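You operate a simulated robot arm through the tools that you are given. There is no shell and no other tool.

Carry out the task below with a simulated robot arm. There is one attempt and no reset: what you move stays moved.

TASK
Brush the salt off the teal block, then oil it free.
Fine: two drops on the crown, so that its sheave swings down; purple brush and white bottle back. Set down upright: purple brush, white bottle. What is to be rubbed or washed off counts as gone when no trace of it is left.

It is judged by the outcome, as a careful person would: the job done as asked, and still so three seconds after it is handed in. It fails if anything else is knocked over, pushed out of place, dropped, spilled or broken.

THE ROBOT
A 7-joint arm with a two-finger parallel gripper, fixed in place. Base frame: the origin is at the foot of the arm, x ahead of it, y to its left, z up; the work surface is at about z = 0. Units: mm, degrees, N and s.
With the tool pointing down near the work surface it reaches from about 260 to 680 mm from the base axis. Its first joint turns from -166.0 to 166.0 degrees. Payload 2.5 kg.
The tool frame sits at the grasp point between the pads (the TCP): z along the fingers, y along the line on which they close. The tips reach 30 mm beyond it. Largest opening 94 mm; finger width 28, thickness 10; the body of the gripper, 50 by 96 mm, starts 55 mm behind the TCP.
Orientation is that of the tool frame in the base frame, as a unit quaternion [x, y, z, w]. With the fingers straight down and closing along the base's y, the tool's x points along the base's -x, its y along +y and its z along -z.

THE INTERFACE
- The arm moves only by the tool nudge_tool. Its argument "moves" is a list of rows, each an object of numbers (a shift or turn left out is 0, a gripper value left out holds the last): "x", "y", "z": the shift along the base's x, y, z in units of 150 mm (1.0 is 150 mm); "rx", "ry", "rz": the turn, a rotation vector about the base's x, y, z in units of 90 degrees (1.0 is 90 degrees); "grip": the finger opening in m, from 0 to 0.094. In form: [{"x": .., "y": .., "z": .., "rx": .., "ry": .., "rz": .., "grip": ..}, ...]. A call has 1 to 20 rows; each row is the pose to reach, as a shift and turn from the pose commanded when the call began. A call with a number of a shift or a turn outside -1 to 1 is refused whole. Each row takes 0.2 s and may step no farther than 50 mm and 8.6 degrees from the row before; otherwise, or with a gripper value out of range, the whole call is refused. Where a pose cannot be reached the arm comes as near as it can. A force on the tool above 40 N (or 10 N above the force at the start of the call, whichever is more), or a blocked arm, ends the call early, and 0.2 s more pass. Each finger travels about 72 mm/s and halts on what it meets, pressing with about 27 N; the grip force reading is that of the motor and also rises with nothing between the fingers. The clock runs only during rows and for 0.2 s after the last one: add rows that repeat a pose to give the fingers time. The reply holds the time, the measured pose of the TCP, the force on the tool along the base axes, the opening and the grip force, in the units named above and with some noise, with the torque about the TCP (base axes, N m) and any sound that the robot's microphone picked up.
- Cameras (640 x 400 px; columns grow to the right, rows downward): "scene" is fixed at [50.7, -649, 923.3]; the picture's right is [0.82, -0.58, 0.00], its down [-0.31, -0.44, -0.84] and it looks along [0.49, 0.69, -0.54] (base axes); focal length 309 px, centre (320, 200). "wrist" rides on the gripper at [76, 14, -102] in the tool frame; the picture's right is [-0.18, 0.98, 0.00], its down [-0.75, -0.14, -0.64] and it looks along [-0.63, -0.12, 0.77] (tool axes); focal length 243 px, centre (320, 200). There is no depth. A picture from a camera that has moved, and an enlarged one, comes with that camera's place and axes in the base frame and with its lens.
- camera(camera): a new picture of that camera. It takes no simulated time.
- inspect(camera, box): a new picture of the part [left, top, right, bottom] of that camera's present view, enlarged. It takes no simulated time.
- finish_job(): hands the job in; it is judged then, once.

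Nothing tells you positions but the pictures and the camera data. Unless the task says otherwise, let go and move clear before handing in.

The tools are called as a command line: name --argument value ..., lists and objects as JSON in quotes. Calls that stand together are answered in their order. nudge_tool: Moves the arm, as the interface text tells. Its arguments: {"type":"object","properties":{"moves":{"type":"array","items":{"type":"object","properties":{"x":{"type":"number"},"y":{"type":"number"},"z":{"type":"number"},"rx":{"type":"number"},"ry":{"type":"number"},"rz":{"type":"number"},"grip":{"type":"number"}}}}},"required":["moves"]} The other tools are called the same way: camera (camera) takes a picture; inspect (camera, box) takes an enlarged picture of a part of a camera's view; finish_job () hands the job in.

At the start:

```text
t: 0.0
tool_pos: [363.8, 187.3, 431.8]
tool_rot: [0.0, 1.0, -0.001, 0.0]
ft_force: [-0.2, 0.6, -0.7]
wrist_torque: [0.01, -0.02, -0.02]
gripper_width: 93.8
grip_force: 0.1
```

scene: 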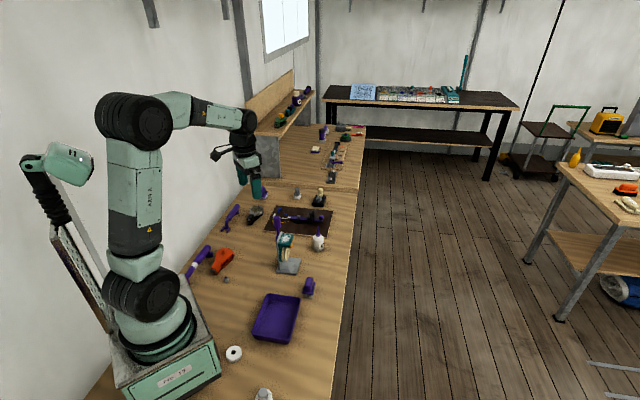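
wrist: 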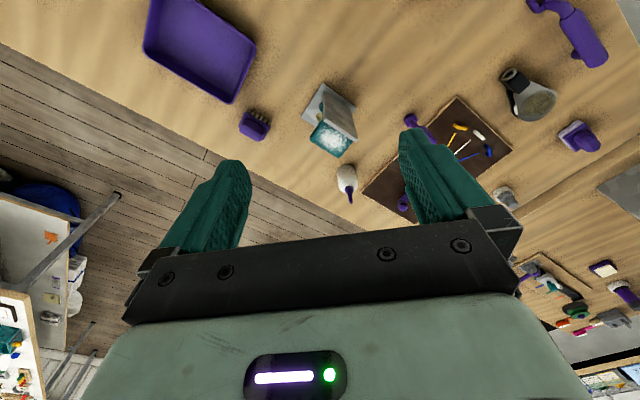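

I see a bench with a teal block on a grey stand, a small purple brush near it and a white bottle with a purple nozzle. I'll look closer before moving.

inspect --camera "scene" --box '[240, 190, 360, 310]'

inspect --camera "wrist" --box '[220, 60, 420, 220]'

inspect --camera "scene" --box '[170, 170, 370, 400]'

```text
3.33 times, centred on (300, 250) of scene
camera zoom: at [50.7, -649.0, 923.3], right [0.82, -0.58, 0.0], down [-0.31, -0.44, -0.84], along [0.49, 0.69, -0.54], focal length 1030 px, centre (387, 33)
```

zoom: 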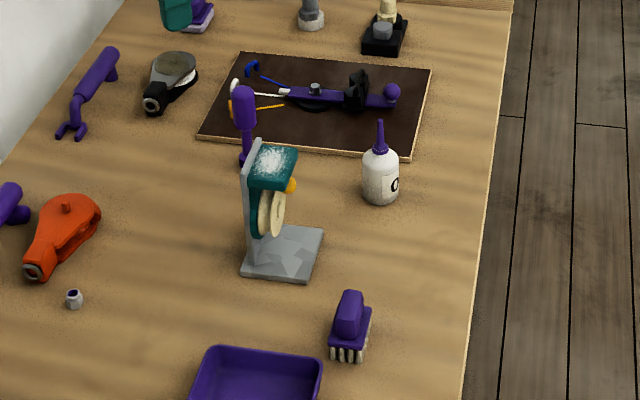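

```text
2.50 times, centred on (320, 140) of wrist
camera zoom: at [287.1, 201.7, 532.8], right [0.18, 0.98, 0.0], down [0.75, -0.14, 0.64], along [0.63, -0.12, -0.77], focal length 606 px, centre (320, 350)
```

zoom: 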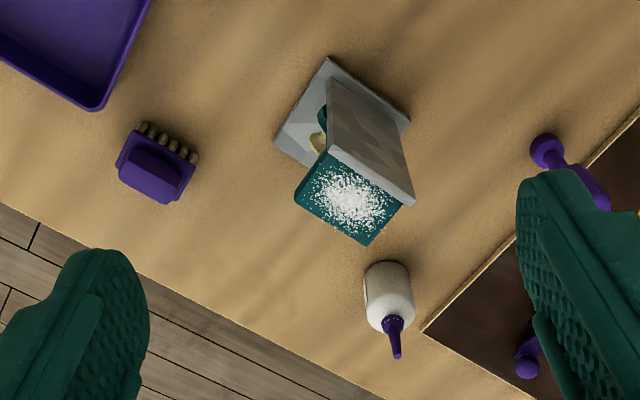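

```text
1.74 times, centred on (270, 285) of scene
camera zoom: at [50.7, -649.0, 923.3], right [0.82, -0.58, 0.0], down [-0.31, -0.44, -0.84], along [0.49, 0.69, -0.54], focal length 537 px, centre (407, 52)
```

zoom: 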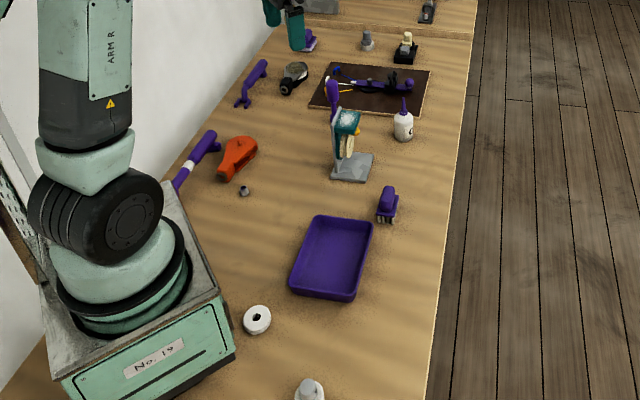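

The purple brush stands at roughly (475, 10), the salted teal block on its grey stand at roughly (485, 185) with its crown about 145 mm high. The white bottle is at roughly (645, 208). I'll move the wrist camera for clearer views before touching anything.

nudge_tool --moves '[{"x": -0.1, "y": -0.25, "z": 0}, {"x": -0.2, "y": -0.5, "z": 0}, {"x": -0.3, "y": -0.75, "z": -0.1}, {"x": -0.35, "y": -0.95, "z": -0.2}, {"x": -0.35, "y": -0.95, "z": -0.2}]'

camera --camera "wrist"

```text
t: 1.2
tool_pos: [311.0, 44.0, 401.4]
tool_rot: [0.0, 1.0, 0.0, 0.0]
ft_force: [-1.0, -0.7, 0.1]
wrist_torque: [0.01, 0.0, 0.0]
gripper_width: 93.8
grip_force: 0.0
```

```text
taken
camera wrist: at [234.3, 58.1, 502.6], right [0.18, 0.98, 0.0], down [0.75, -0.14, 0.64], along [0.63, -0.12, -0.77], focal length 243 px, centre (320, 200)
```

wrist: 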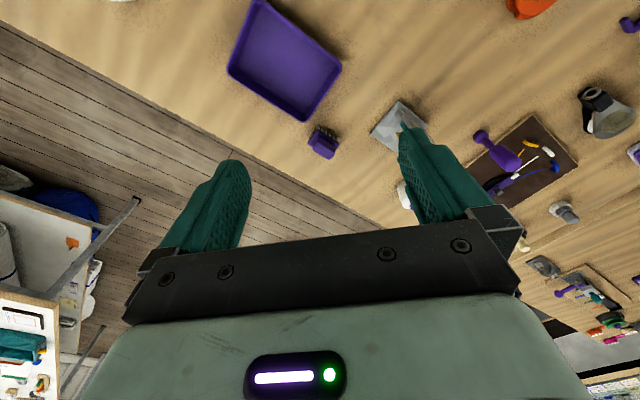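

I see the brush and stand again from a new angle, the brush between the tray and the stand. I'll enlarge for details.

inspect --camera "wrist" --box '[280, 80, 440, 180]'

inspect --camera "scene" --box '[270, 210, 340, 300]'

inspect --camera "scene" --box '[240, 80, 380, 210]'

inspect --camera "scene" --box '[210, 330, 300, 400]'

```text
4.00 times, centred on (360, 130) of wrist
camera zoom: at [234.3, 58.1, 502.6], right [0.18, 0.98, 0.0], down [0.75, -0.14, 0.64], along [0.63, -0.12, -0.77], focal length 970 px, centre (160, 480)
```

zoom: 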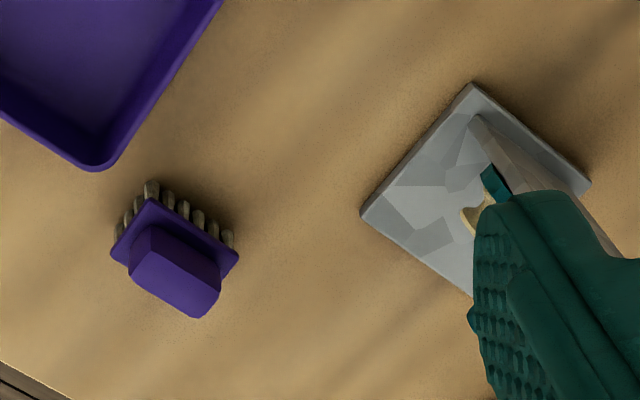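

```text
4.44 times, centred on (305, 255) of scene
camera zoom: at [50.7, -649.0, 923.3], right [0.82, -0.58, 0.0], down [-0.31, -0.44, -0.84], along [0.49, 0.69, -0.54], focal length 1373 px, centre (387, -44)
```

zoom: 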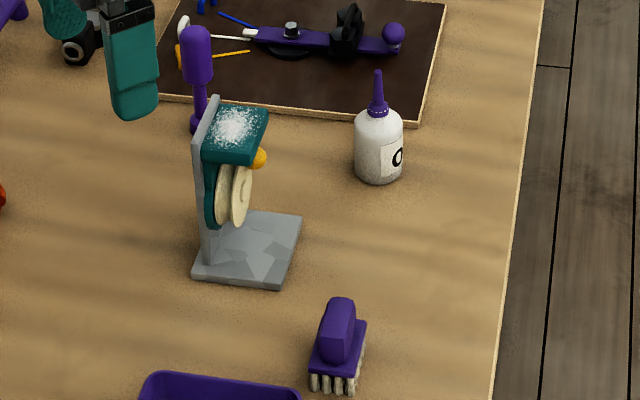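

```text
3.08 times, centred on (310, 145) of scene
camera zoom: at [50.7, -649.0, 923.3], right [0.82, -0.58, 0.0], down [-0.31, -0.44, -0.84], along [0.49, 0.69, -0.54], focal length 951 px, centre (351, 369)
```

zoom: 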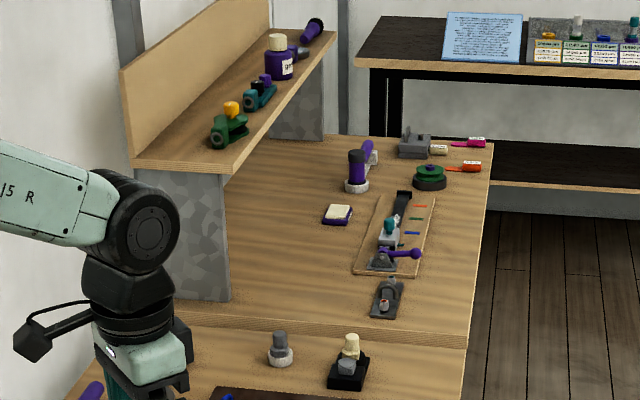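

```text
5.71 times, centred on (255, 365) of scene
camera zoom: at [50.7, -649.0, 923.3], right [0.82, -0.58, 0.0], down [-0.31, -0.44, -0.84], along [0.49, 0.69, -0.54], focal length 1766 px, centre (691, -743)
```

zoom: 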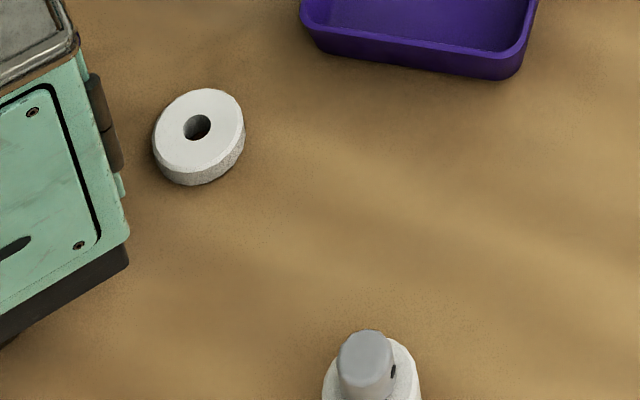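

The brush is about (478, 22), long axis at 45°, handle ridge along the same axis. Next I view the block and bottle from closer.

nudge_tool --moves '[{"x": 0.15, "y": 0.16, "z": -0.1}, {"x": 0.3, "y": 0.32, "z": -0.25}, {"x": 0.45, "y": 0.48, "z": -0.4}, {"x": 0.6, "y": 0.64, "z": -0.55}, {"x": 0.73, "y": 0.8, "z": -0.7}, {"x": 0.86, "y": 0.933, "z": -0.81}, {"x": 0.86, "y": 0.933, "z": -0.81}]'

camera --camera "wrist"

inspect --camera "wrist" --box '[200, 20, 440, 170]'

```text
t: 2.8
tool_pos: [441.5, 184.3, 277.9]
tool_rot: [0.0, 1.0, 0.0, 0.0]
ft_force: [-0.3, -0.1, -0.7]
wrist_torque: [0.04, 0.01, -0.03]
gripper_width: 94.2
grip_force: 0.1
```

```text
taken
camera wrist: at [364.7, 198.4, 380.6], right [0.18, 0.98, 0.0], down [0.75, -0.14, 0.64], along [0.63, -0.12, -0.77], focal length 243 px, centre (320, 200)
```

wrist: 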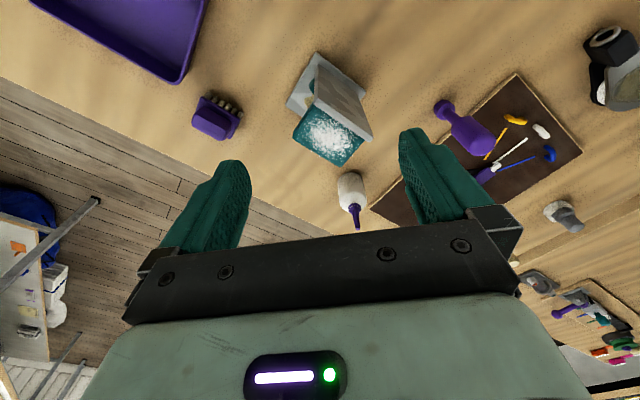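

```text
2.67 times, centred on (320, 95) of wrist
camera zoom: at [364.7, 198.4, 380.6], right [0.18, 0.98, 0.0], down [0.75, -0.14, 0.64], along [0.63, -0.12, -0.77], focal length 647 px, centre (320, 480)
```

zoom: 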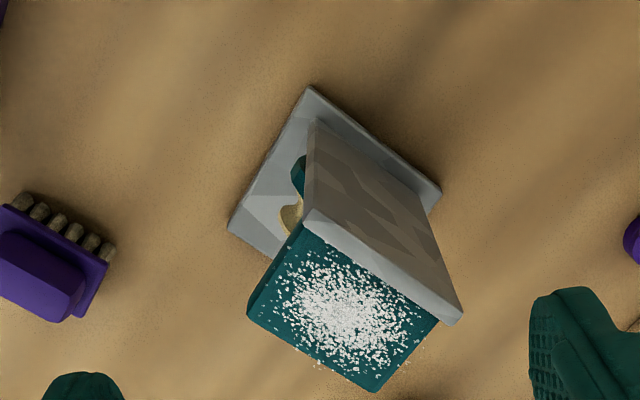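

The crown is about 63 × 38 mm, its long side at 45°, against a vertical grey plate on its −x/+y side. I'll zoom in the scene view to pin down heights.

inspect --camera "scene" --box '[270, 225, 310, 275]'

inspect --camera "scene" --box '[300, 225, 330, 255]'

inspect --camera "scene" --box '[295, 270, 325, 300]'

inspect --camera "wrist" --box '[320, 150, 400, 230]'

```text
8.00 times, centred on (290, 250) of scene
camera zoom: at [50.7, -649.0, 923.3], right [0.82, -0.58, 0.0], down [-0.31, -0.44, -0.84], along [0.49, 0.69, -0.54], focal length 2472 px, centre (560, -200)
```

zoom: 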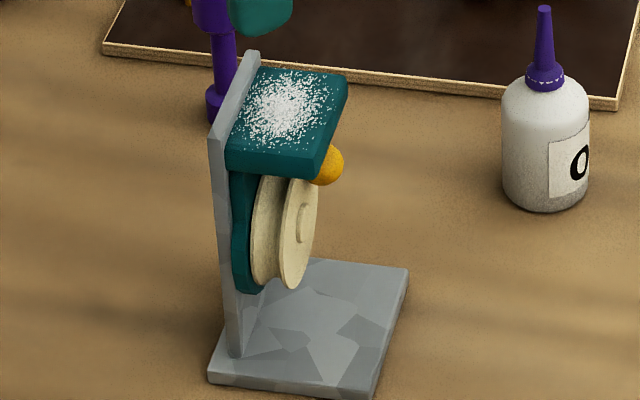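

```text
13.33 times, centred on (315, 240) of scene
camera zoom: at [50.7, -649.0, 923.3], right [0.82, -0.58, 0.0], down [-0.31, -0.44, -0.84], along [0.49, 0.69, -0.54], focal length 4120 px, centre (387, -333)
```

zoom: 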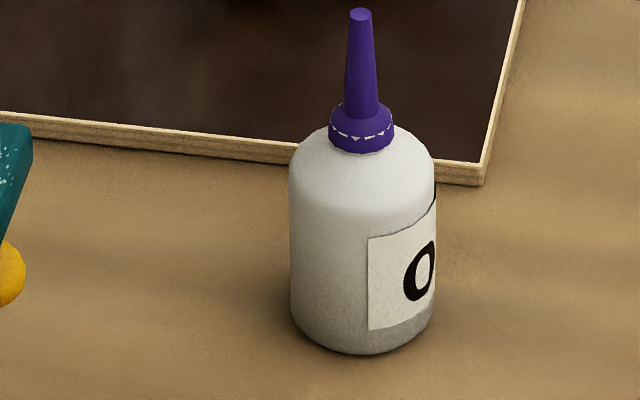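

```text
13.33 times, centred on (310, 285) of scene
camera zoom: at [50.7, -649.0, 923.3], right [0.82, -0.58, 0.0], down [-0.31, -0.44, -0.84], along [0.49, 0.69, -0.54], focal length 4120 px, centre (453, -933)
```

zoom: 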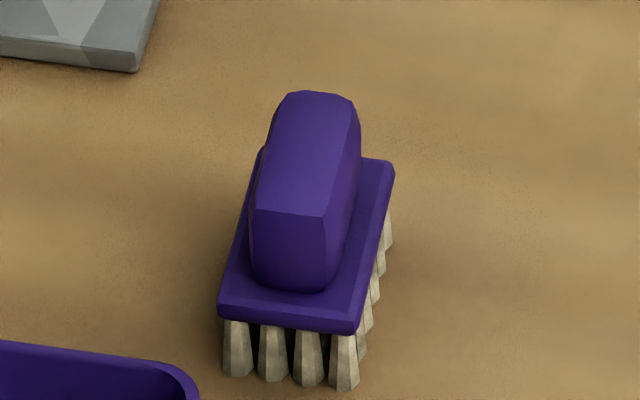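

```text
5.00 times, centred on (360, 190) of wrist
camera zoom: at [364.7, 198.4, 380.6], right [0.18, 0.98, 0.0], down [0.75, -0.14, 0.64], along [0.63, -0.12, -0.77], focal length 1213 px, centre (120, 250)
```

zoom: 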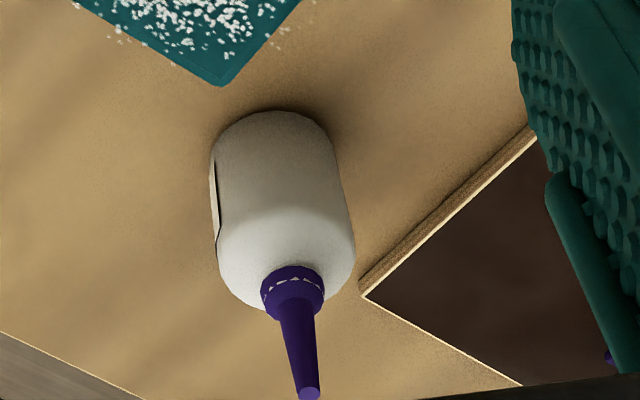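

I have good views of the brush and bottle. I'll enlarge the crown from both cameras to get its height and edges.

inspect --camera "scene" --box '[274, 228, 298, 252]'

inspect --camera "wrist" --box '[285, 90, 385, 170]'

inspect --camera "scene" --box '[270, 245, 306, 278]'

```text
16.00 times, centred on (286, 240) of scene
camera zoom: at [50.7, -649.0, 923.3], right [0.82, -0.58, 0.0], down [-0.31, -0.44, -0.84], along [0.49, 0.69, -0.54], focal length 4944 px, centre (864, -440)
```

zoom: 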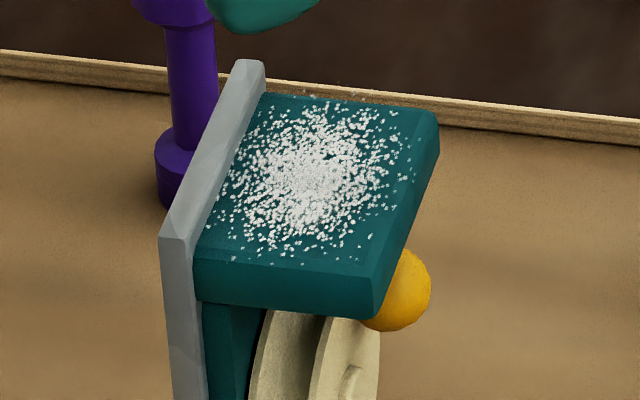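

```text
5.00 times, centred on (335, 130) of wrist
camera zoom: at [364.7, 198.4, 380.6], right [0.18, 0.98, 0.0], down [0.75, -0.14, 0.64], along [0.63, -0.12, -0.77], focal length 1213 px, centre (245, 550)
```

zoom: 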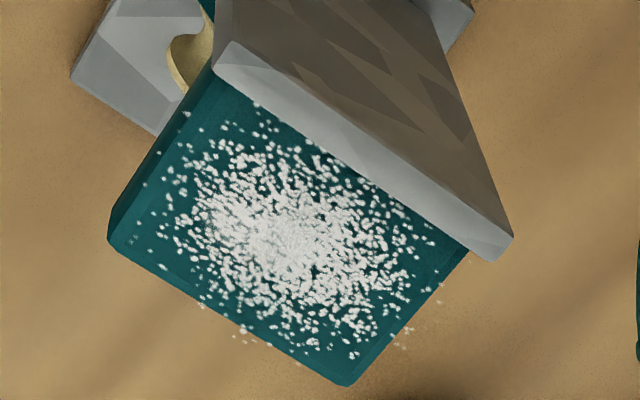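

```text
12.12 times, centred on (288, 262) of scene
camera zoom: at [50.7, -649.0, 923.3], right [0.82, -0.58, 0.0], down [-0.31, -0.44, -0.84], along [0.49, 0.69, -0.54], focal length 3745 px, centre (708, -546)
```

zoom: 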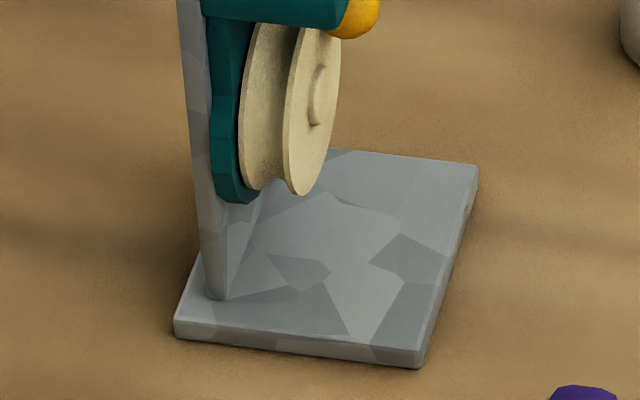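

The block's crown sits around z ≈ 140 with the grey plate's top edge just beside it. Next I go to view the brush with the tool turned 45°, which is how I'll grip its handle.

nudge_tool --moves '[{"y": -0.15, "rz": 0.08}, {"y": -0.35, "rz": 0.17}, {"y": -0.6, "rz": 0.26, "z": -0.1}, {"y": -0.8, "rz": 0.35, "z": -0.2}, {"y": -0.95, "rz": 0.43, "z": -0.35}, {"y": -1.0, "rz": 0.5, "z": -0.5}, {"y": -1.0, "rz": 0.5, "z": -0.5}]'

nudge_tool --moves '[{"y": -0.15, "z": -0.1}, {"y": -0.24, "z": -0.17}, {"y": -0.24, "z": -0.17}]'

camera --camera "wrist"

inspect --camera "wrist" --box '[230, 30, 390, 150]'

```text
t: 4.4
tool_pos: [439.2, 34.2, 204.5]
tool_rot: [-0.384, 0.923, 0.0, 0.0]
ft_force: [-0.3, 0.7, -0.3]
wrist_torque: [0.01, 0.02, 0.01]
gripper_width: 94.1
grip_force: 0.1
```

```text
t: 5.2
tool_pos: [437.7, -2.8, 179.3]
tool_rot: [-0.383, 0.924, 0.0, 0.0]
ft_force: [-0.5, -1.1, 0.6]
wrist_torque: [0.02, 0.0, -0.02]
gripper_width: 94.1
grip_force: 0.0
```

```text
taken
camera wrist: at [375.2, -46.3, 280.7], right [-0.57, 0.82, 0.0], down [0.63, 0.43, 0.64], along [0.53, 0.36, -0.77], focal length 243 px, centre (320, 200)
```

wrist: 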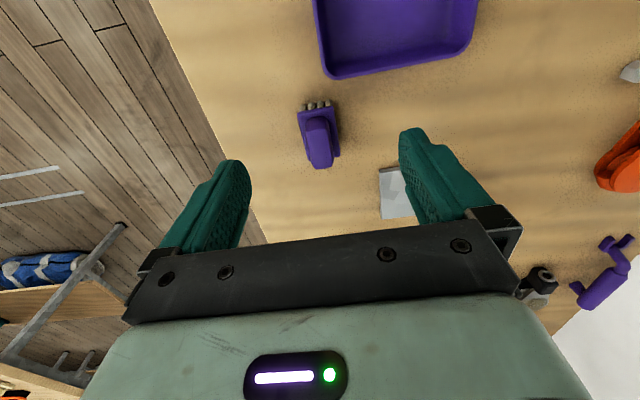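

```text
3.33 times, centred on (310, 90) of wrist
camera zoom: at [375.2, -46.3, 280.7], right [-0.57, 0.82, 0.0], down [0.63, 0.43, 0.64], along [0.53, 0.36, -0.77], focal length 809 px, centre (353, 567)
```

zoom: 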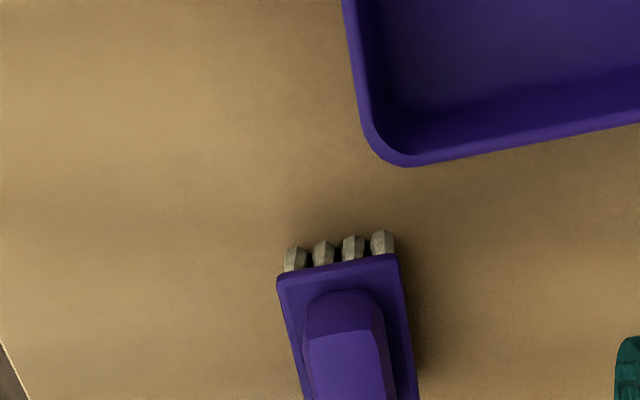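

The brush is now seen nearly end-on, aligned with the tool as expected. Zooming in to measure it.

inspect --camera "wrist" --box '[265, 85, 385, 180]'

camera --camera "scene"

```text
4.21 times, centred on (325, 132) of wrist
camera zoom: at [375.2, -46.3, 280.7], right [-0.57, 0.82, 0.0], down [0.63, 0.43, 0.64], along [0.53, 0.36, -0.77], focal length 1022 px, centre (299, 484)
```

zoom: 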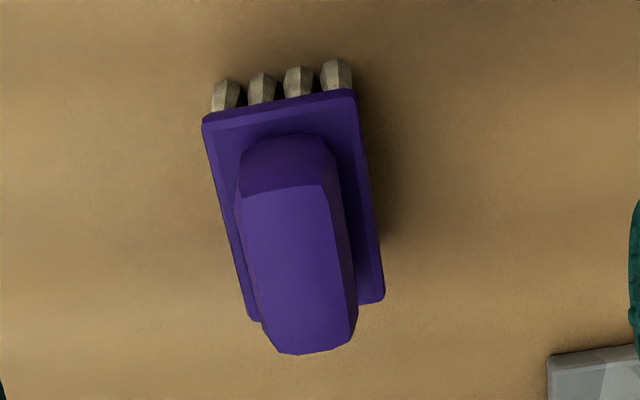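

```text
taken
```

scene: 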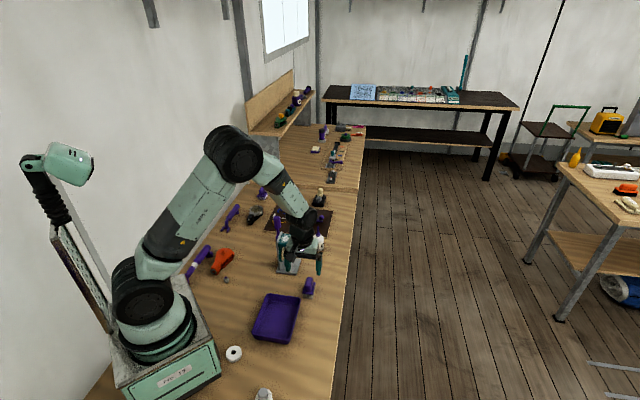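

The brush centre comes out at about (474.5, 22.3), plate 59 × 38 mm at 45°, handle top about z = 52 and plate top about z = 25. I'll pre-close the fingers to 60 mm, go above it and check alignment.

nudge_tool --moves '[{"x": 0.1, "y": 0.07, "grip": 0.06}, {"x": 0.228, "y": 0.157, "z": -0.1}, {"x": 0.228, "y": 0.157, "z": -0.2}, {"x": 0.228, "y": 0.157, "z": -0.35}, {"x": 0.228, "y": 0.157, "z": -0.45}, {"x": 0.228, "y": 0.157, "z": -0.45}, {"x": 0.228, "y": 0.157, "z": -0.45}]'

camera --camera "wrist"

inspect --camera "scene" --box '[270, 230, 350, 310]'

```text
t: 6.8
tool_pos: [473.7, 22.7, 112.7]
tool_rot: [-0.382, 0.924, 0.001, 0.0]
ft_force: [-0.2, 0.1, 0.4]
wrist_torque: [0.0, 0.0, -0.02]
gripper_width: 59.8
grip_force: 0.1
```

```text
taken
camera wrist: at [409.8, -21.8, 213.4], right [-0.56, 0.83, 0.0], down [0.63, 0.43, 0.64], along [0.53, 0.36, -0.77], focal length 243 px, centre (320, 200)
```

wrist: 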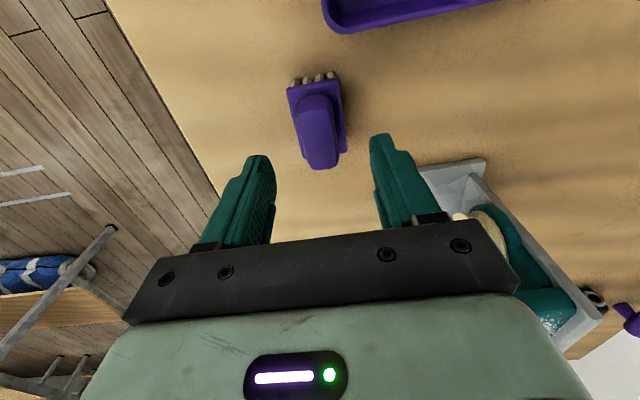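

```text
5.00 times, centred on (310, 270) of scene
camera zoom: at [50.7, -649.0, 923.3], right [0.82, -0.58, 0.0], down [-0.31, -0.44, -0.84], along [0.49, 0.69, -0.54], focal length 1545 px, centre (370, -150)
```

zoom: 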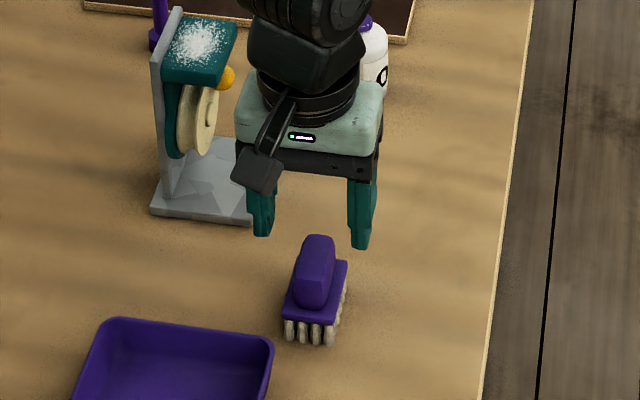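

The fingers straddle the brush with room to spare. A closer look from this height to refine the centre and heights.

inspect --camera "wrist" --box '[260, 60, 400, 180]'

inspect --camera "wrist" --box '[420, 150, 620, 350]'

```text
3.33 times, centred on (330, 120) of wrist
camera zoom: at [409.8, -21.8, 213.4], right [-0.56, 0.83, 0.0], down [0.63, 0.43, 0.64], along [0.53, 0.36, -0.77], focal length 809 px, centre (287, 467)
```

zoom: 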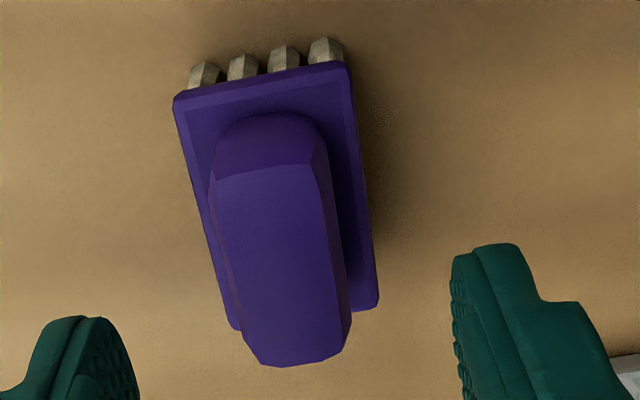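

```text
2.00 times, centred on (520, 250) of wrist
camera zoom: at [409.8, -21.8, 213.4], right [-0.56, 0.83, 0.0], down [0.63, 0.43, 0.64], along [0.53, 0.36, -0.77], focal length 485 px, centre (-80, 100)
```

zoom: 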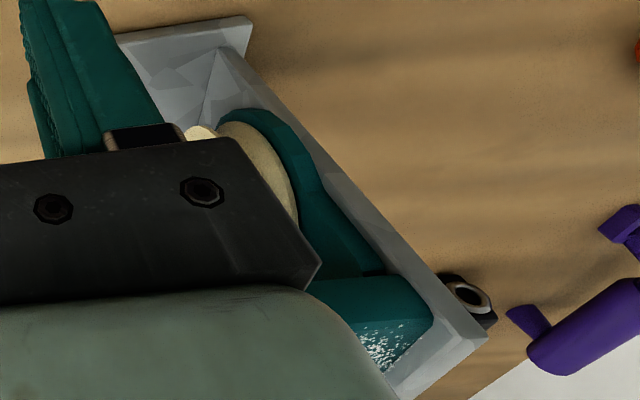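

Refined: brush plate top z ≈ 32, handle top ≈ 60, centre (471.7, 20.4). I'll descend so the tips end just above the plate and close on the handle.

nudge_tool --moves '[{"x": -0.014, "y": -0.014, "z": -0.1}, {"x": -0.014, "y": -0.014, "z": -0.2}, {"x": -0.014, "y": -0.014, "z": -0.3}, {"x": -0.014, "y": -0.014, "z": -0.305}, {"x": -0.014, "y": -0.014, "z": -0.305}]'

inspect --camera "scene" --box '[280, 250, 340, 310]'

inspect --camera "wrist" --box '[230, 60, 430, 260]'

```text
t: 8.0
tool_pos: [471.6, 19.1, 65.6]
tool_rot: [-0.383, 0.924, 0.0, 0.0]
ft_force: [-0.6, 0.6, 0.5]
wrist_torque: [-0.01, -0.02, -0.01]
gripper_width: 59.9
grip_force: 0.1
```

```text
6.67 times, centred on (310, 280) of scene
camera zoom: at [50.7, -649.0, 923.3], right [0.82, -0.58, 0.0], down [-0.31, -0.44, -0.84], along [0.49, 0.69, -0.54], focal length 2060 px, centre (387, -333)
```

zoom: 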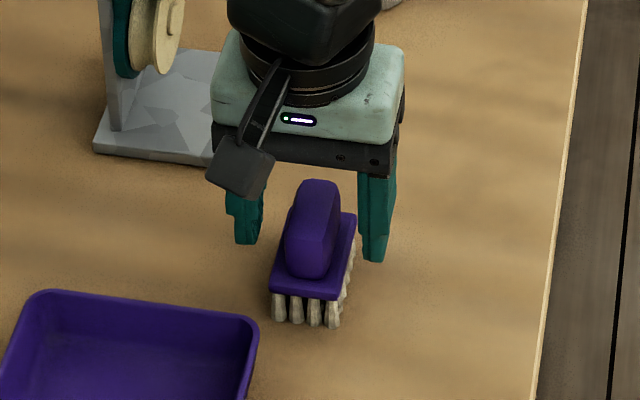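

```text
2.00 times, centred on (330, 160) of wrist
camera zoom: at [408.7, -24.0, 167.5], right [-0.57, 0.82, 0.0], down [0.63, 0.43, 0.64], along [0.53, 0.36, -0.77], focal length 485 px, centre (300, 280)
```

zoom: 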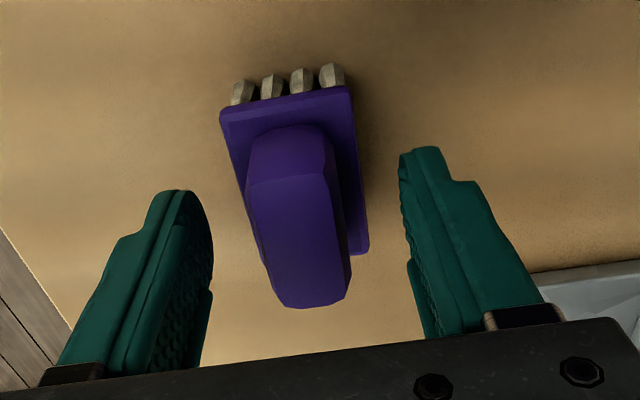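

Fingers are level with the handle, tips just above the plate. Closing on the handle.

nudge_tool --moves '[{"grip": 0.01}, {"grip": 0.01}, {"grip": 0.01}, {"grip": 0.01}]'

inspect --camera "wrist" --box '[230, 60, 430, 260]'

```text
t: 9.0
tool_pos: [474.2, 18.8, 67.3]
tool_rot: [-0.383, 0.924, 0.0, 0.002]
ft_force: [-0.4, 0.8, 32.8]
wrist_torque: [-0.08, 0.23, 0.01]
gripper_width: 24.3
grip_force: 26.3
```

```text
2.00 times, centred on (330, 160) of wrist
camera zoom: at [409.6, -23.8, 168.9], right [-0.57, 0.83, 0.0], down [0.63, 0.43, 0.65], along [0.53, 0.36, -0.76], focal length 485 px, centre (300, 280)
```

zoom: 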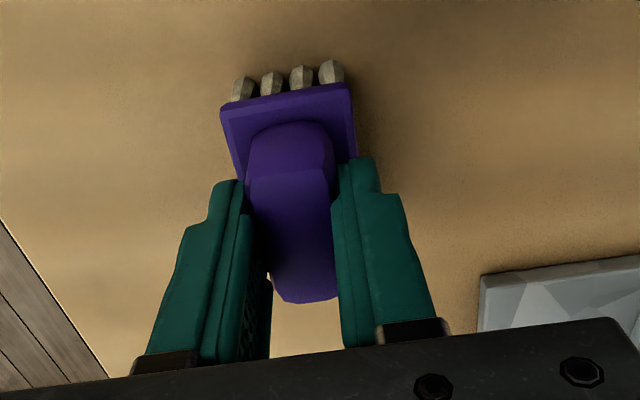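

The gripper closed at 24 mm on the handle, with an upward force from pressing the brush on the table. I'll lift a little and check it holds.

nudge_tool --moves '[{"z": 0.015}, {"z": 0.03}, {"z": 0.03}]'

inspect --camera "scene" --box '[285, 255, 335, 305]'

```text
t: 9.8
tool_pos: [472.1, 20.7, 69.0]
tool_rot: [-0.383, 0.924, 0.0, -0.001]
ft_force: [0.6, 0.7, 0.5]
wrist_torque: [-0.03, 0.02, 0.02]
gripper_width: 24.3
grip_force: 26.7
```

```text
8.00 times, centred on (310, 280) of scene
camera zoom: at [50.7, -649.0, 923.3], right [0.82, -0.58, 0.0], down [-0.31, -0.44, -0.84], along [0.49, 0.69, -0.54], focal length 2472 px, centre (400, -440)
```

zoom: 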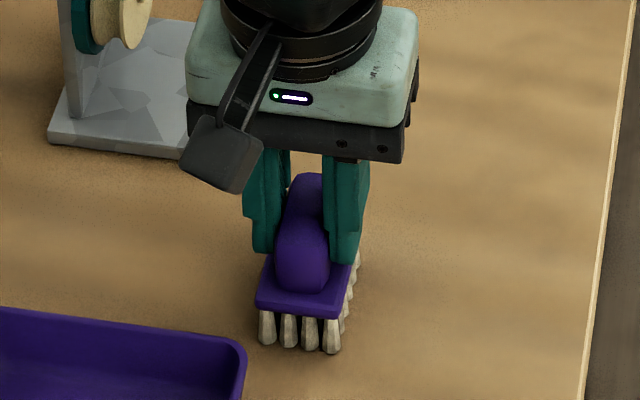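

The load went to near zero, so the brush is held. Lifting it straight up well clear.

nudge_tool --moves '[{"z": 0.1}, {"z": 0.3}, {"z": 0.5}, {"z": 0.7}, {"z": 0.9}, {"z": 1.0}, {"z": 1.0}]'

nudge_tool --moves '[{"z": 0.15}, {"z": 0.25}, {"z": 0.25}]'

inspect --camera "scene" --box '[260, 200, 340, 280]'

camera --camera "wrist"

```text
t: 11.4
tool_pos: [470.9, 21.2, 222.2]
tool_rot: [-0.383, 0.924, 0.0, 0.0]
ft_force: [0.0, 0.2, -1.1]
wrist_torque: [0.0, 0.02, 0.0]
gripper_width: 23.8
grip_force: 27.4
```

```text
t: 12.2
tool_pos: [473.6, 19.1, 259.2]
tool_rot: [-0.382, 0.924, 0.0, 0.0]
ft_force: [-0.5, 0.5, -0.9]
wrist_torque: [0.01, -0.02, 0.03]
gripper_width: 23.9
grip_force: 26.6
```

```text
5.00 times, centred on (300, 240) of scene
camera zoom: at [50.7, -649.0, 923.3], right [0.82, -0.58, 0.0], down [-0.31, -0.44, -0.84], along [0.49, 0.69, -0.54], focal length 1545 px, centre (420, 0)
```

zoom: 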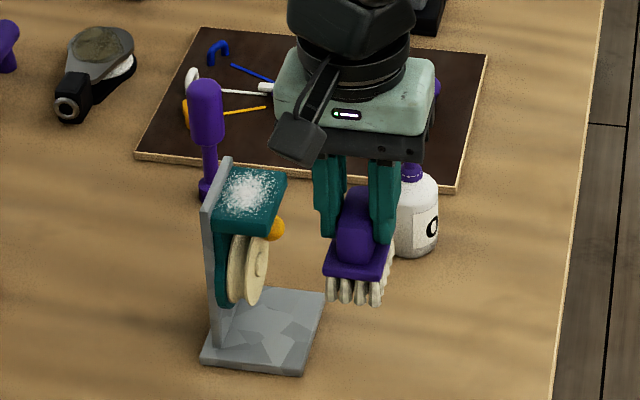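

```text
taken
camera wrist: at [408.3, -24.4, 360.1], right [-0.56, 0.83, 0.0], down [0.63, 0.43, 0.64], along [0.53, 0.36, -0.77], focal length 243 px, centre (320, 200)
```

wrist: 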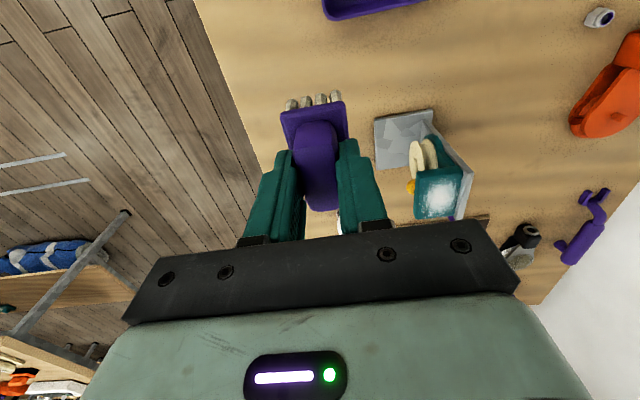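

The brush is held straight. From this pose the wrist camera sees the crown from the side, so I'll use it to triangulate.

inspect --camera "wrist" --box '[360, 100, 490, 230]'

```text
3.08 times, centred on (425, 165) of wrist
camera zoom: at [408.3, -24.4, 360.1], right [-0.56, 0.83, 0.0], down [0.63, 0.43, 0.64], along [0.53, 0.36, -0.77], focal length 746 px, centre (-3, 308)
```

zoom: 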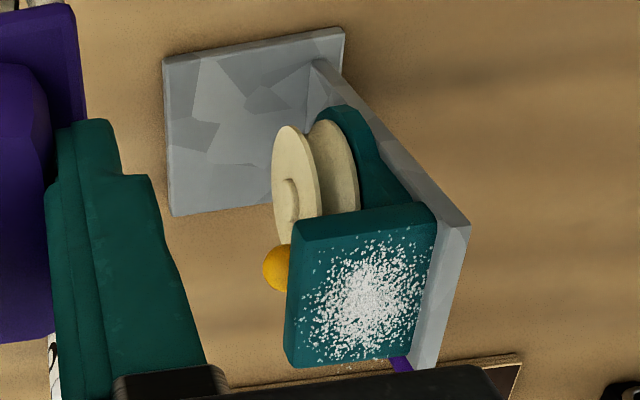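

I need sharper edges of the crown; zooming more on it.

inspect --camera "wrist" --box '[408, 155, 463, 225]'

```text
5.71 times, centred on (436, 190) of wrist
camera zoom: at [408.3, -24.4, 360.1], right [-0.56, 0.83, 0.0], down [0.63, 0.43, 0.64], along [0.53, 0.36, -0.77], focal length 1386 px, centre (-340, 257)
```

zoom: 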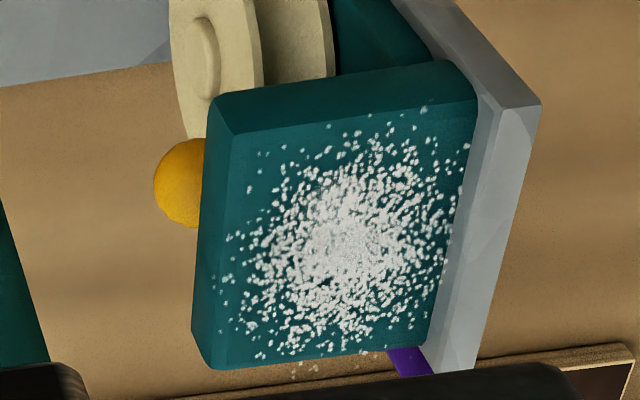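

Triangulated: crown top z ≈ 145.5, spanning 63 × 42 mm centred about (477.5, 186.7). I want to know whether the grey plate stands proud of the crown.

inspect --camera "wrist" --box '[440, 160, 465, 190]'

inspect --camera "scene" --box '[278, 229, 292, 243]'

inspect --camera "scene" --box '[318, 225, 348, 265]'

```text
13.33 times, centred on (452, 175) of wrist
camera zoom: at [408.3, -24.4, 360.1], right [-0.56, 0.83, 0.0], down [0.63, 0.43, 0.64], along [0.53, 0.36, -0.77], focal length 3235 px, centre (-1447, 533)
```

zoom: 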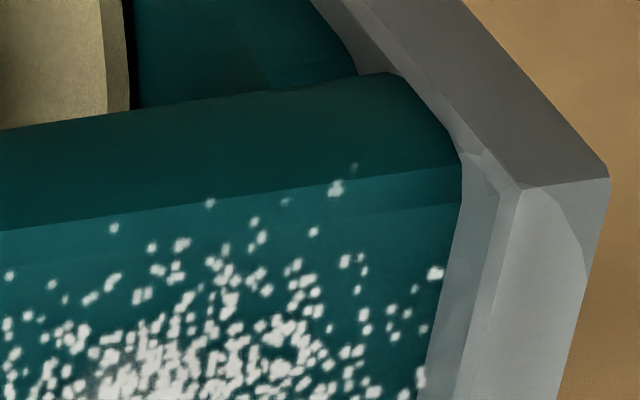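

```text
16.00 times, centred on (285, 236) of scene
camera zoom: at [50.7, -649.0, 923.3], right [0.82, -0.58, 0.0], down [-0.31, -0.44, -0.84], along [0.49, 0.69, -0.54], focal length 4944 px, centre (880, -376)
```

zoom: 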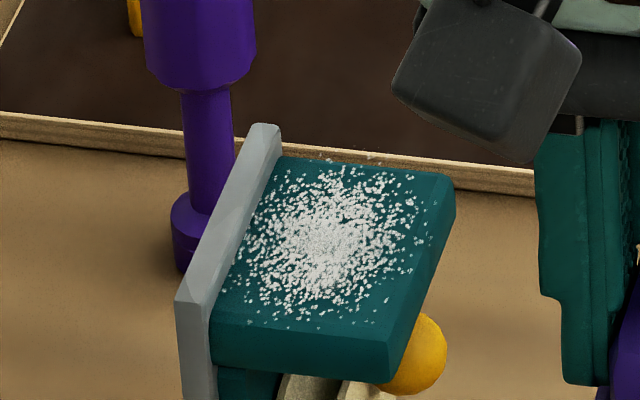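

```text
10.00 times, centred on (333, 245) of scene
camera zoom: at [50.7, -649.0, 923.3], right [0.82, -0.58, 0.0], down [-0.31, -0.44, -0.84], along [0.49, 0.69, -0.54], focal length 3090 px, centre (190, -250)
```

zoom: 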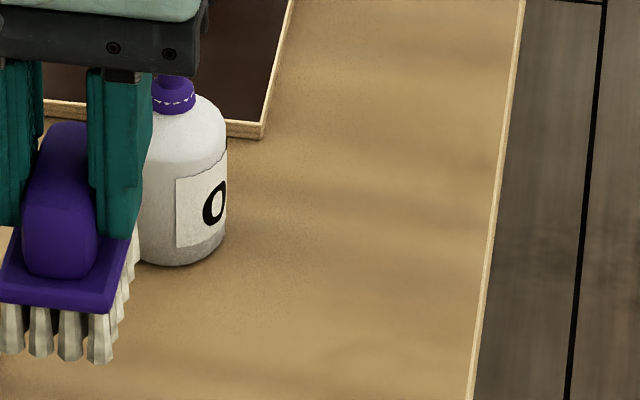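

The plate stands about 6 mm proud of the crown, so the bristles must stay just on its −p side. I move the brush over the crown, high first.

nudge_tool --moves '[{"y": 0.15}, {"y": 0.4}, {"y": 0.65}, {"x": 0.01, "y": 0.85}, {"x": 0.0313, "y": 1.0}, {"x": 0.0313, "y": 1.0}]'

nudge_tool --moves '[{"y": 0.06}, {"y": 0.1133}, {"y": 0.1133, "z": -0.1}, {"y": 0.1133, "z": -0.18}, {"y": 0.1133, "z": -0.18}]'

camera --camera "wrist"

inspect --camera "scene" --box '[255, 205, 325, 275]'

```text
t: 13.6
tool_pos: [476.9, 167.4, 258.8]
tool_rot: [-0.383, 0.924, 0.0, 0.0]
ft_force: [-0.7, -0.2, -0.7]
wrist_torque: [-0.03, -0.03, 0.0]
gripper_width: 24.0
grip_force: 27.0
```

```text
t: 14.8
tool_pos: [476.7, 187.2, 230.4]
tool_rot: [-0.382, 0.924, 0.0, -0.001]
ft_force: [0.2, -0.3, 0.1]
wrist_torque: [0.01, 0.03, 0.02]
gripper_width: 24.4
grip_force: 27.3
```

```text
taken
camera wrist: at [412.3, 143.2, 331.7], right [-0.56, 0.83, 0.0], down [0.63, 0.43, 0.64], along [0.53, 0.36, -0.77], focal length 243 px, centre (320, 200)
```

wrist: 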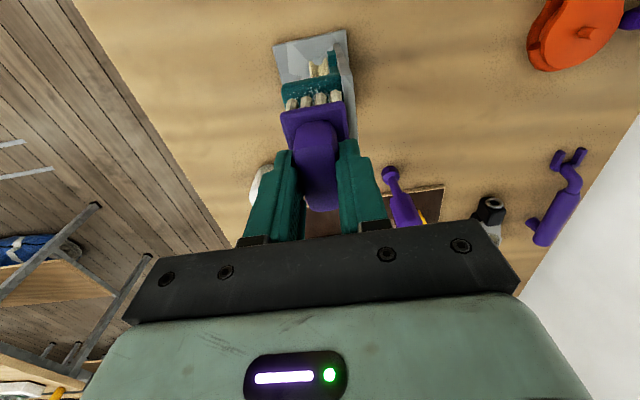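

```text
5.71 times, centred on (290, 240) of scene
camera zoom: at [50.7, -649.0, 923.3], right [0.82, -0.58, 0.0], down [-0.31, -0.44, -0.84], along [0.49, 0.69, -0.54], focal length 1766 px, centre (491, -29)
```

zoom: 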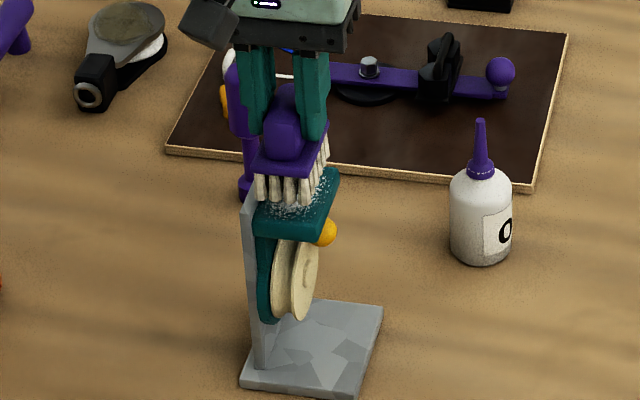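

The brush hovers above the crown. A close look at the alignment from both sides.

inspect --camera "wrist" --box '[265, 30, 365, 150]'

inspect --camera "scene" --box '[278, 220, 303, 250]'

```text
3.33 times, centred on (315, 90) of wrist
camera zoom: at [412.3, 143.2, 331.7], right [-0.56, 0.83, 0.0], down [0.63, 0.43, 0.64], along [0.53, 0.36, -0.77], focal length 809 px, centre (337, 567)
```

zoom: 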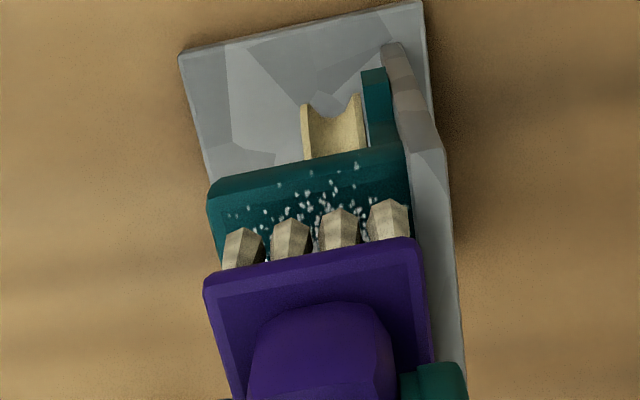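

```text
13.33 times, centred on (290, 235) of scene
camera zoom: at [50.7, -649.0, 923.3], right [0.82, -0.58, 0.0], down [-0.31, -0.44, -0.84], along [0.49, 0.69, -0.54], focal length 4120 px, centre (713, -267)
```

zoom: 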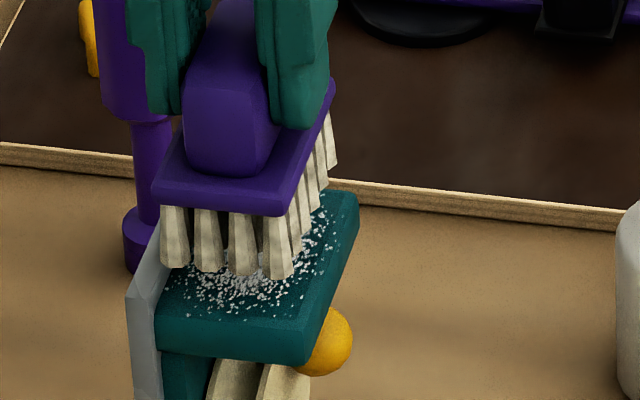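

Bristle footprint is about 39 mm wide against a 43 mm crown, leaving roughly 1.5 mm to the plate. I descend in small steps watching the force.

nudge_tool --moves '[{"x": 0.003, "y": -0.003, "z": -0.04}, {"x": 0.003, "y": -0.003, "z": -0.08}, {"x": 0.003, "y": -0.003, "z": -0.1}, {"x": 0.003, "y": -0.003, "z": -0.1}]'

inspect --camera "scene" --box '[278, 222, 303, 252]'

```text
t: 15.8
tool_pos: [477.9, 188.1, 215.4]
tool_rot: [-0.383, 0.924, 0.0, 0.001]
ft_force: [-0.6, -1.2, 6.6]
wrist_torque: [0.01, 0.05, 0.04]
gripper_width: 24.0
grip_force: 26.6
```

```text
13.33 times, centred on (290, 237) of scene
camera zoom: at [50.7, -649.0, 923.3], right [0.82, -0.58, 0.0], down [-0.31, -0.44, -0.84], along [0.49, 0.69, -0.54], focal length 4120 px, centre (713, -293)
```

zoom: 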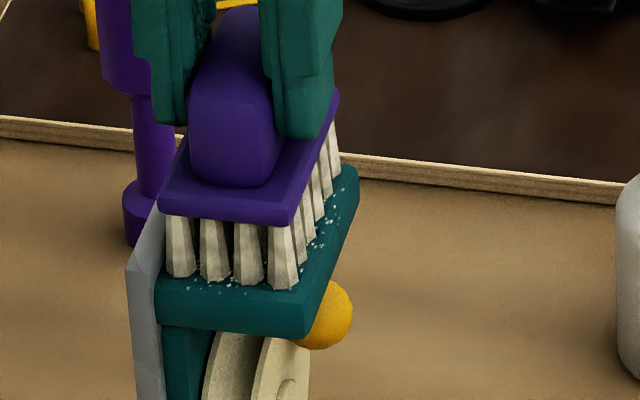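

The bristles rest on the crown with about 6.6 N and clear the plate. Now brushing strokes along the crown's length.

nudge_tool --moves '[{"x": 0.05, "y": 0.05}, {"x": 0.095, "y": 0.095}, {"x": 0.05, "y": 0.05}, {"x": 0, "y": 0}, {"x": -0.05, "y": -0.05}, {"x": -0.095, "y": -0.095}, {"x": -0.05, "y": -0.05}, {"x": 0, "y": 0}, {"x": 0.05, "y": 0.05}, {"x": 0.095, "y": 0.095}, {"x": 0.05, "y": 0.05}, {"x": 0, "y": 0}, {"x": -0.05, "y": -0.05}, {"x": -0.095, "y": -0.095}, {"x": -0.05, "y": -0.05}, {"x": 0, "y": 0}]'

inspect --camera "scene" --box '[273, 222, 308, 262]'

```text
t: 19.2
tool_pos: [477.0, 187.8, 217.0]
tool_rot: [-0.382, 0.924, 0.0, 0.0]
ft_force: [-0.2, -0.4, -1.5]
wrist_torque: [0.02, -0.02, 0.0]
gripper_width: 24.3
grip_force: 27.5
```

```text
10.00 times, centred on (290, 242) of scene
camera zoom: at [50.7, -649.0, 923.3], right [0.82, -0.58, 0.0], down [-0.31, -0.44, -0.84], along [0.49, 0.69, -0.54], focal length 3090 px, centre (615, -220)
```

zoom: 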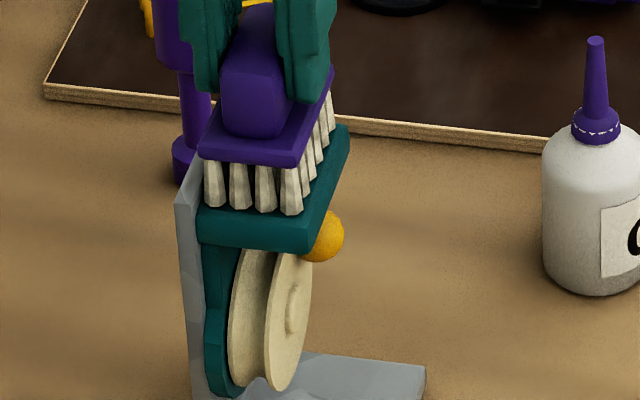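

Force has dropped and the visible edge salt seems gone. I lift the brush to look at the crown.

nudge_tool --moves '[{"z": 0.15}, {"z": 0.3}, {"x": -0.1, "y": -0.1, "z": 0.45}, {"x": -0.2, "y": -0.2, "z": 0.5}, {"x": -0.2, "y": -0.2, "z": 0.5}]'

inspect --camera "scene" --box '[274, 226, 302, 254]'

camera --camera "wrist"

inspect --camera "scene" --box '[260, 180, 340, 260]'

```text
t: 20.4
tool_pos: [446.4, 157.1, 294.7]
tool_rot: [-0.383, 0.924, 0.0, 0.0]
ft_force: [-0.7, -0.2, -0.1]
wrist_torque: [0.01, 0.03, 0.01]
gripper_width: 24.1
grip_force: 27.1
```

```text
14.29 times, centred on (288, 240) of scene
camera zoom: at [50.7, -649.0, 923.3], right [0.82, -0.58, 0.0], down [-0.31, -0.44, -0.84], along [0.49, 0.69, -0.54], focal length 4414 px, centre (777, -371)
```

zoom: 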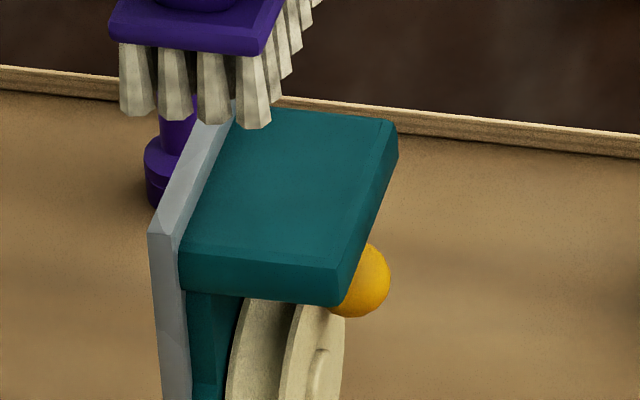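

```text
taken
camera wrist: at [382.6, 113.2, 394.1], right [-0.56, 0.83, 0.0], down [0.63, 0.43, 0.64], along [0.53, 0.36, -0.77], focal length 243 px, centre (320, 200)
```

wrist: 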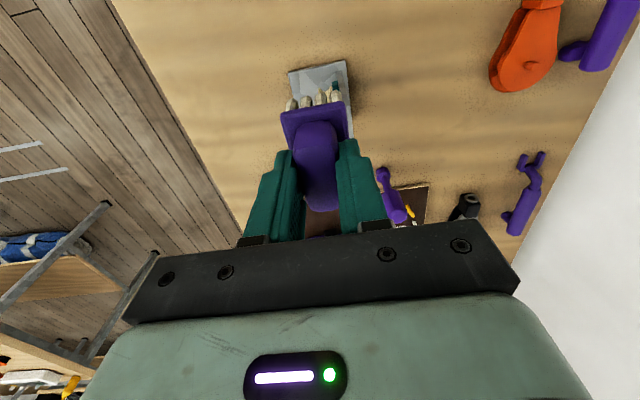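

```text
5.00 times, centred on (300, 220) of scene
camera zoom: at [50.7, -649.0, 923.3], right [0.82, -0.58, 0.0], down [-0.31, -0.44, -0.84], along [0.49, 0.69, -0.54], focal length 1545 px, centre (420, 100)
```

zoom: 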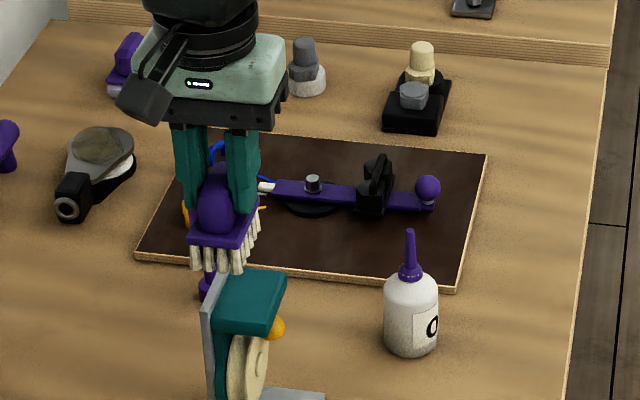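

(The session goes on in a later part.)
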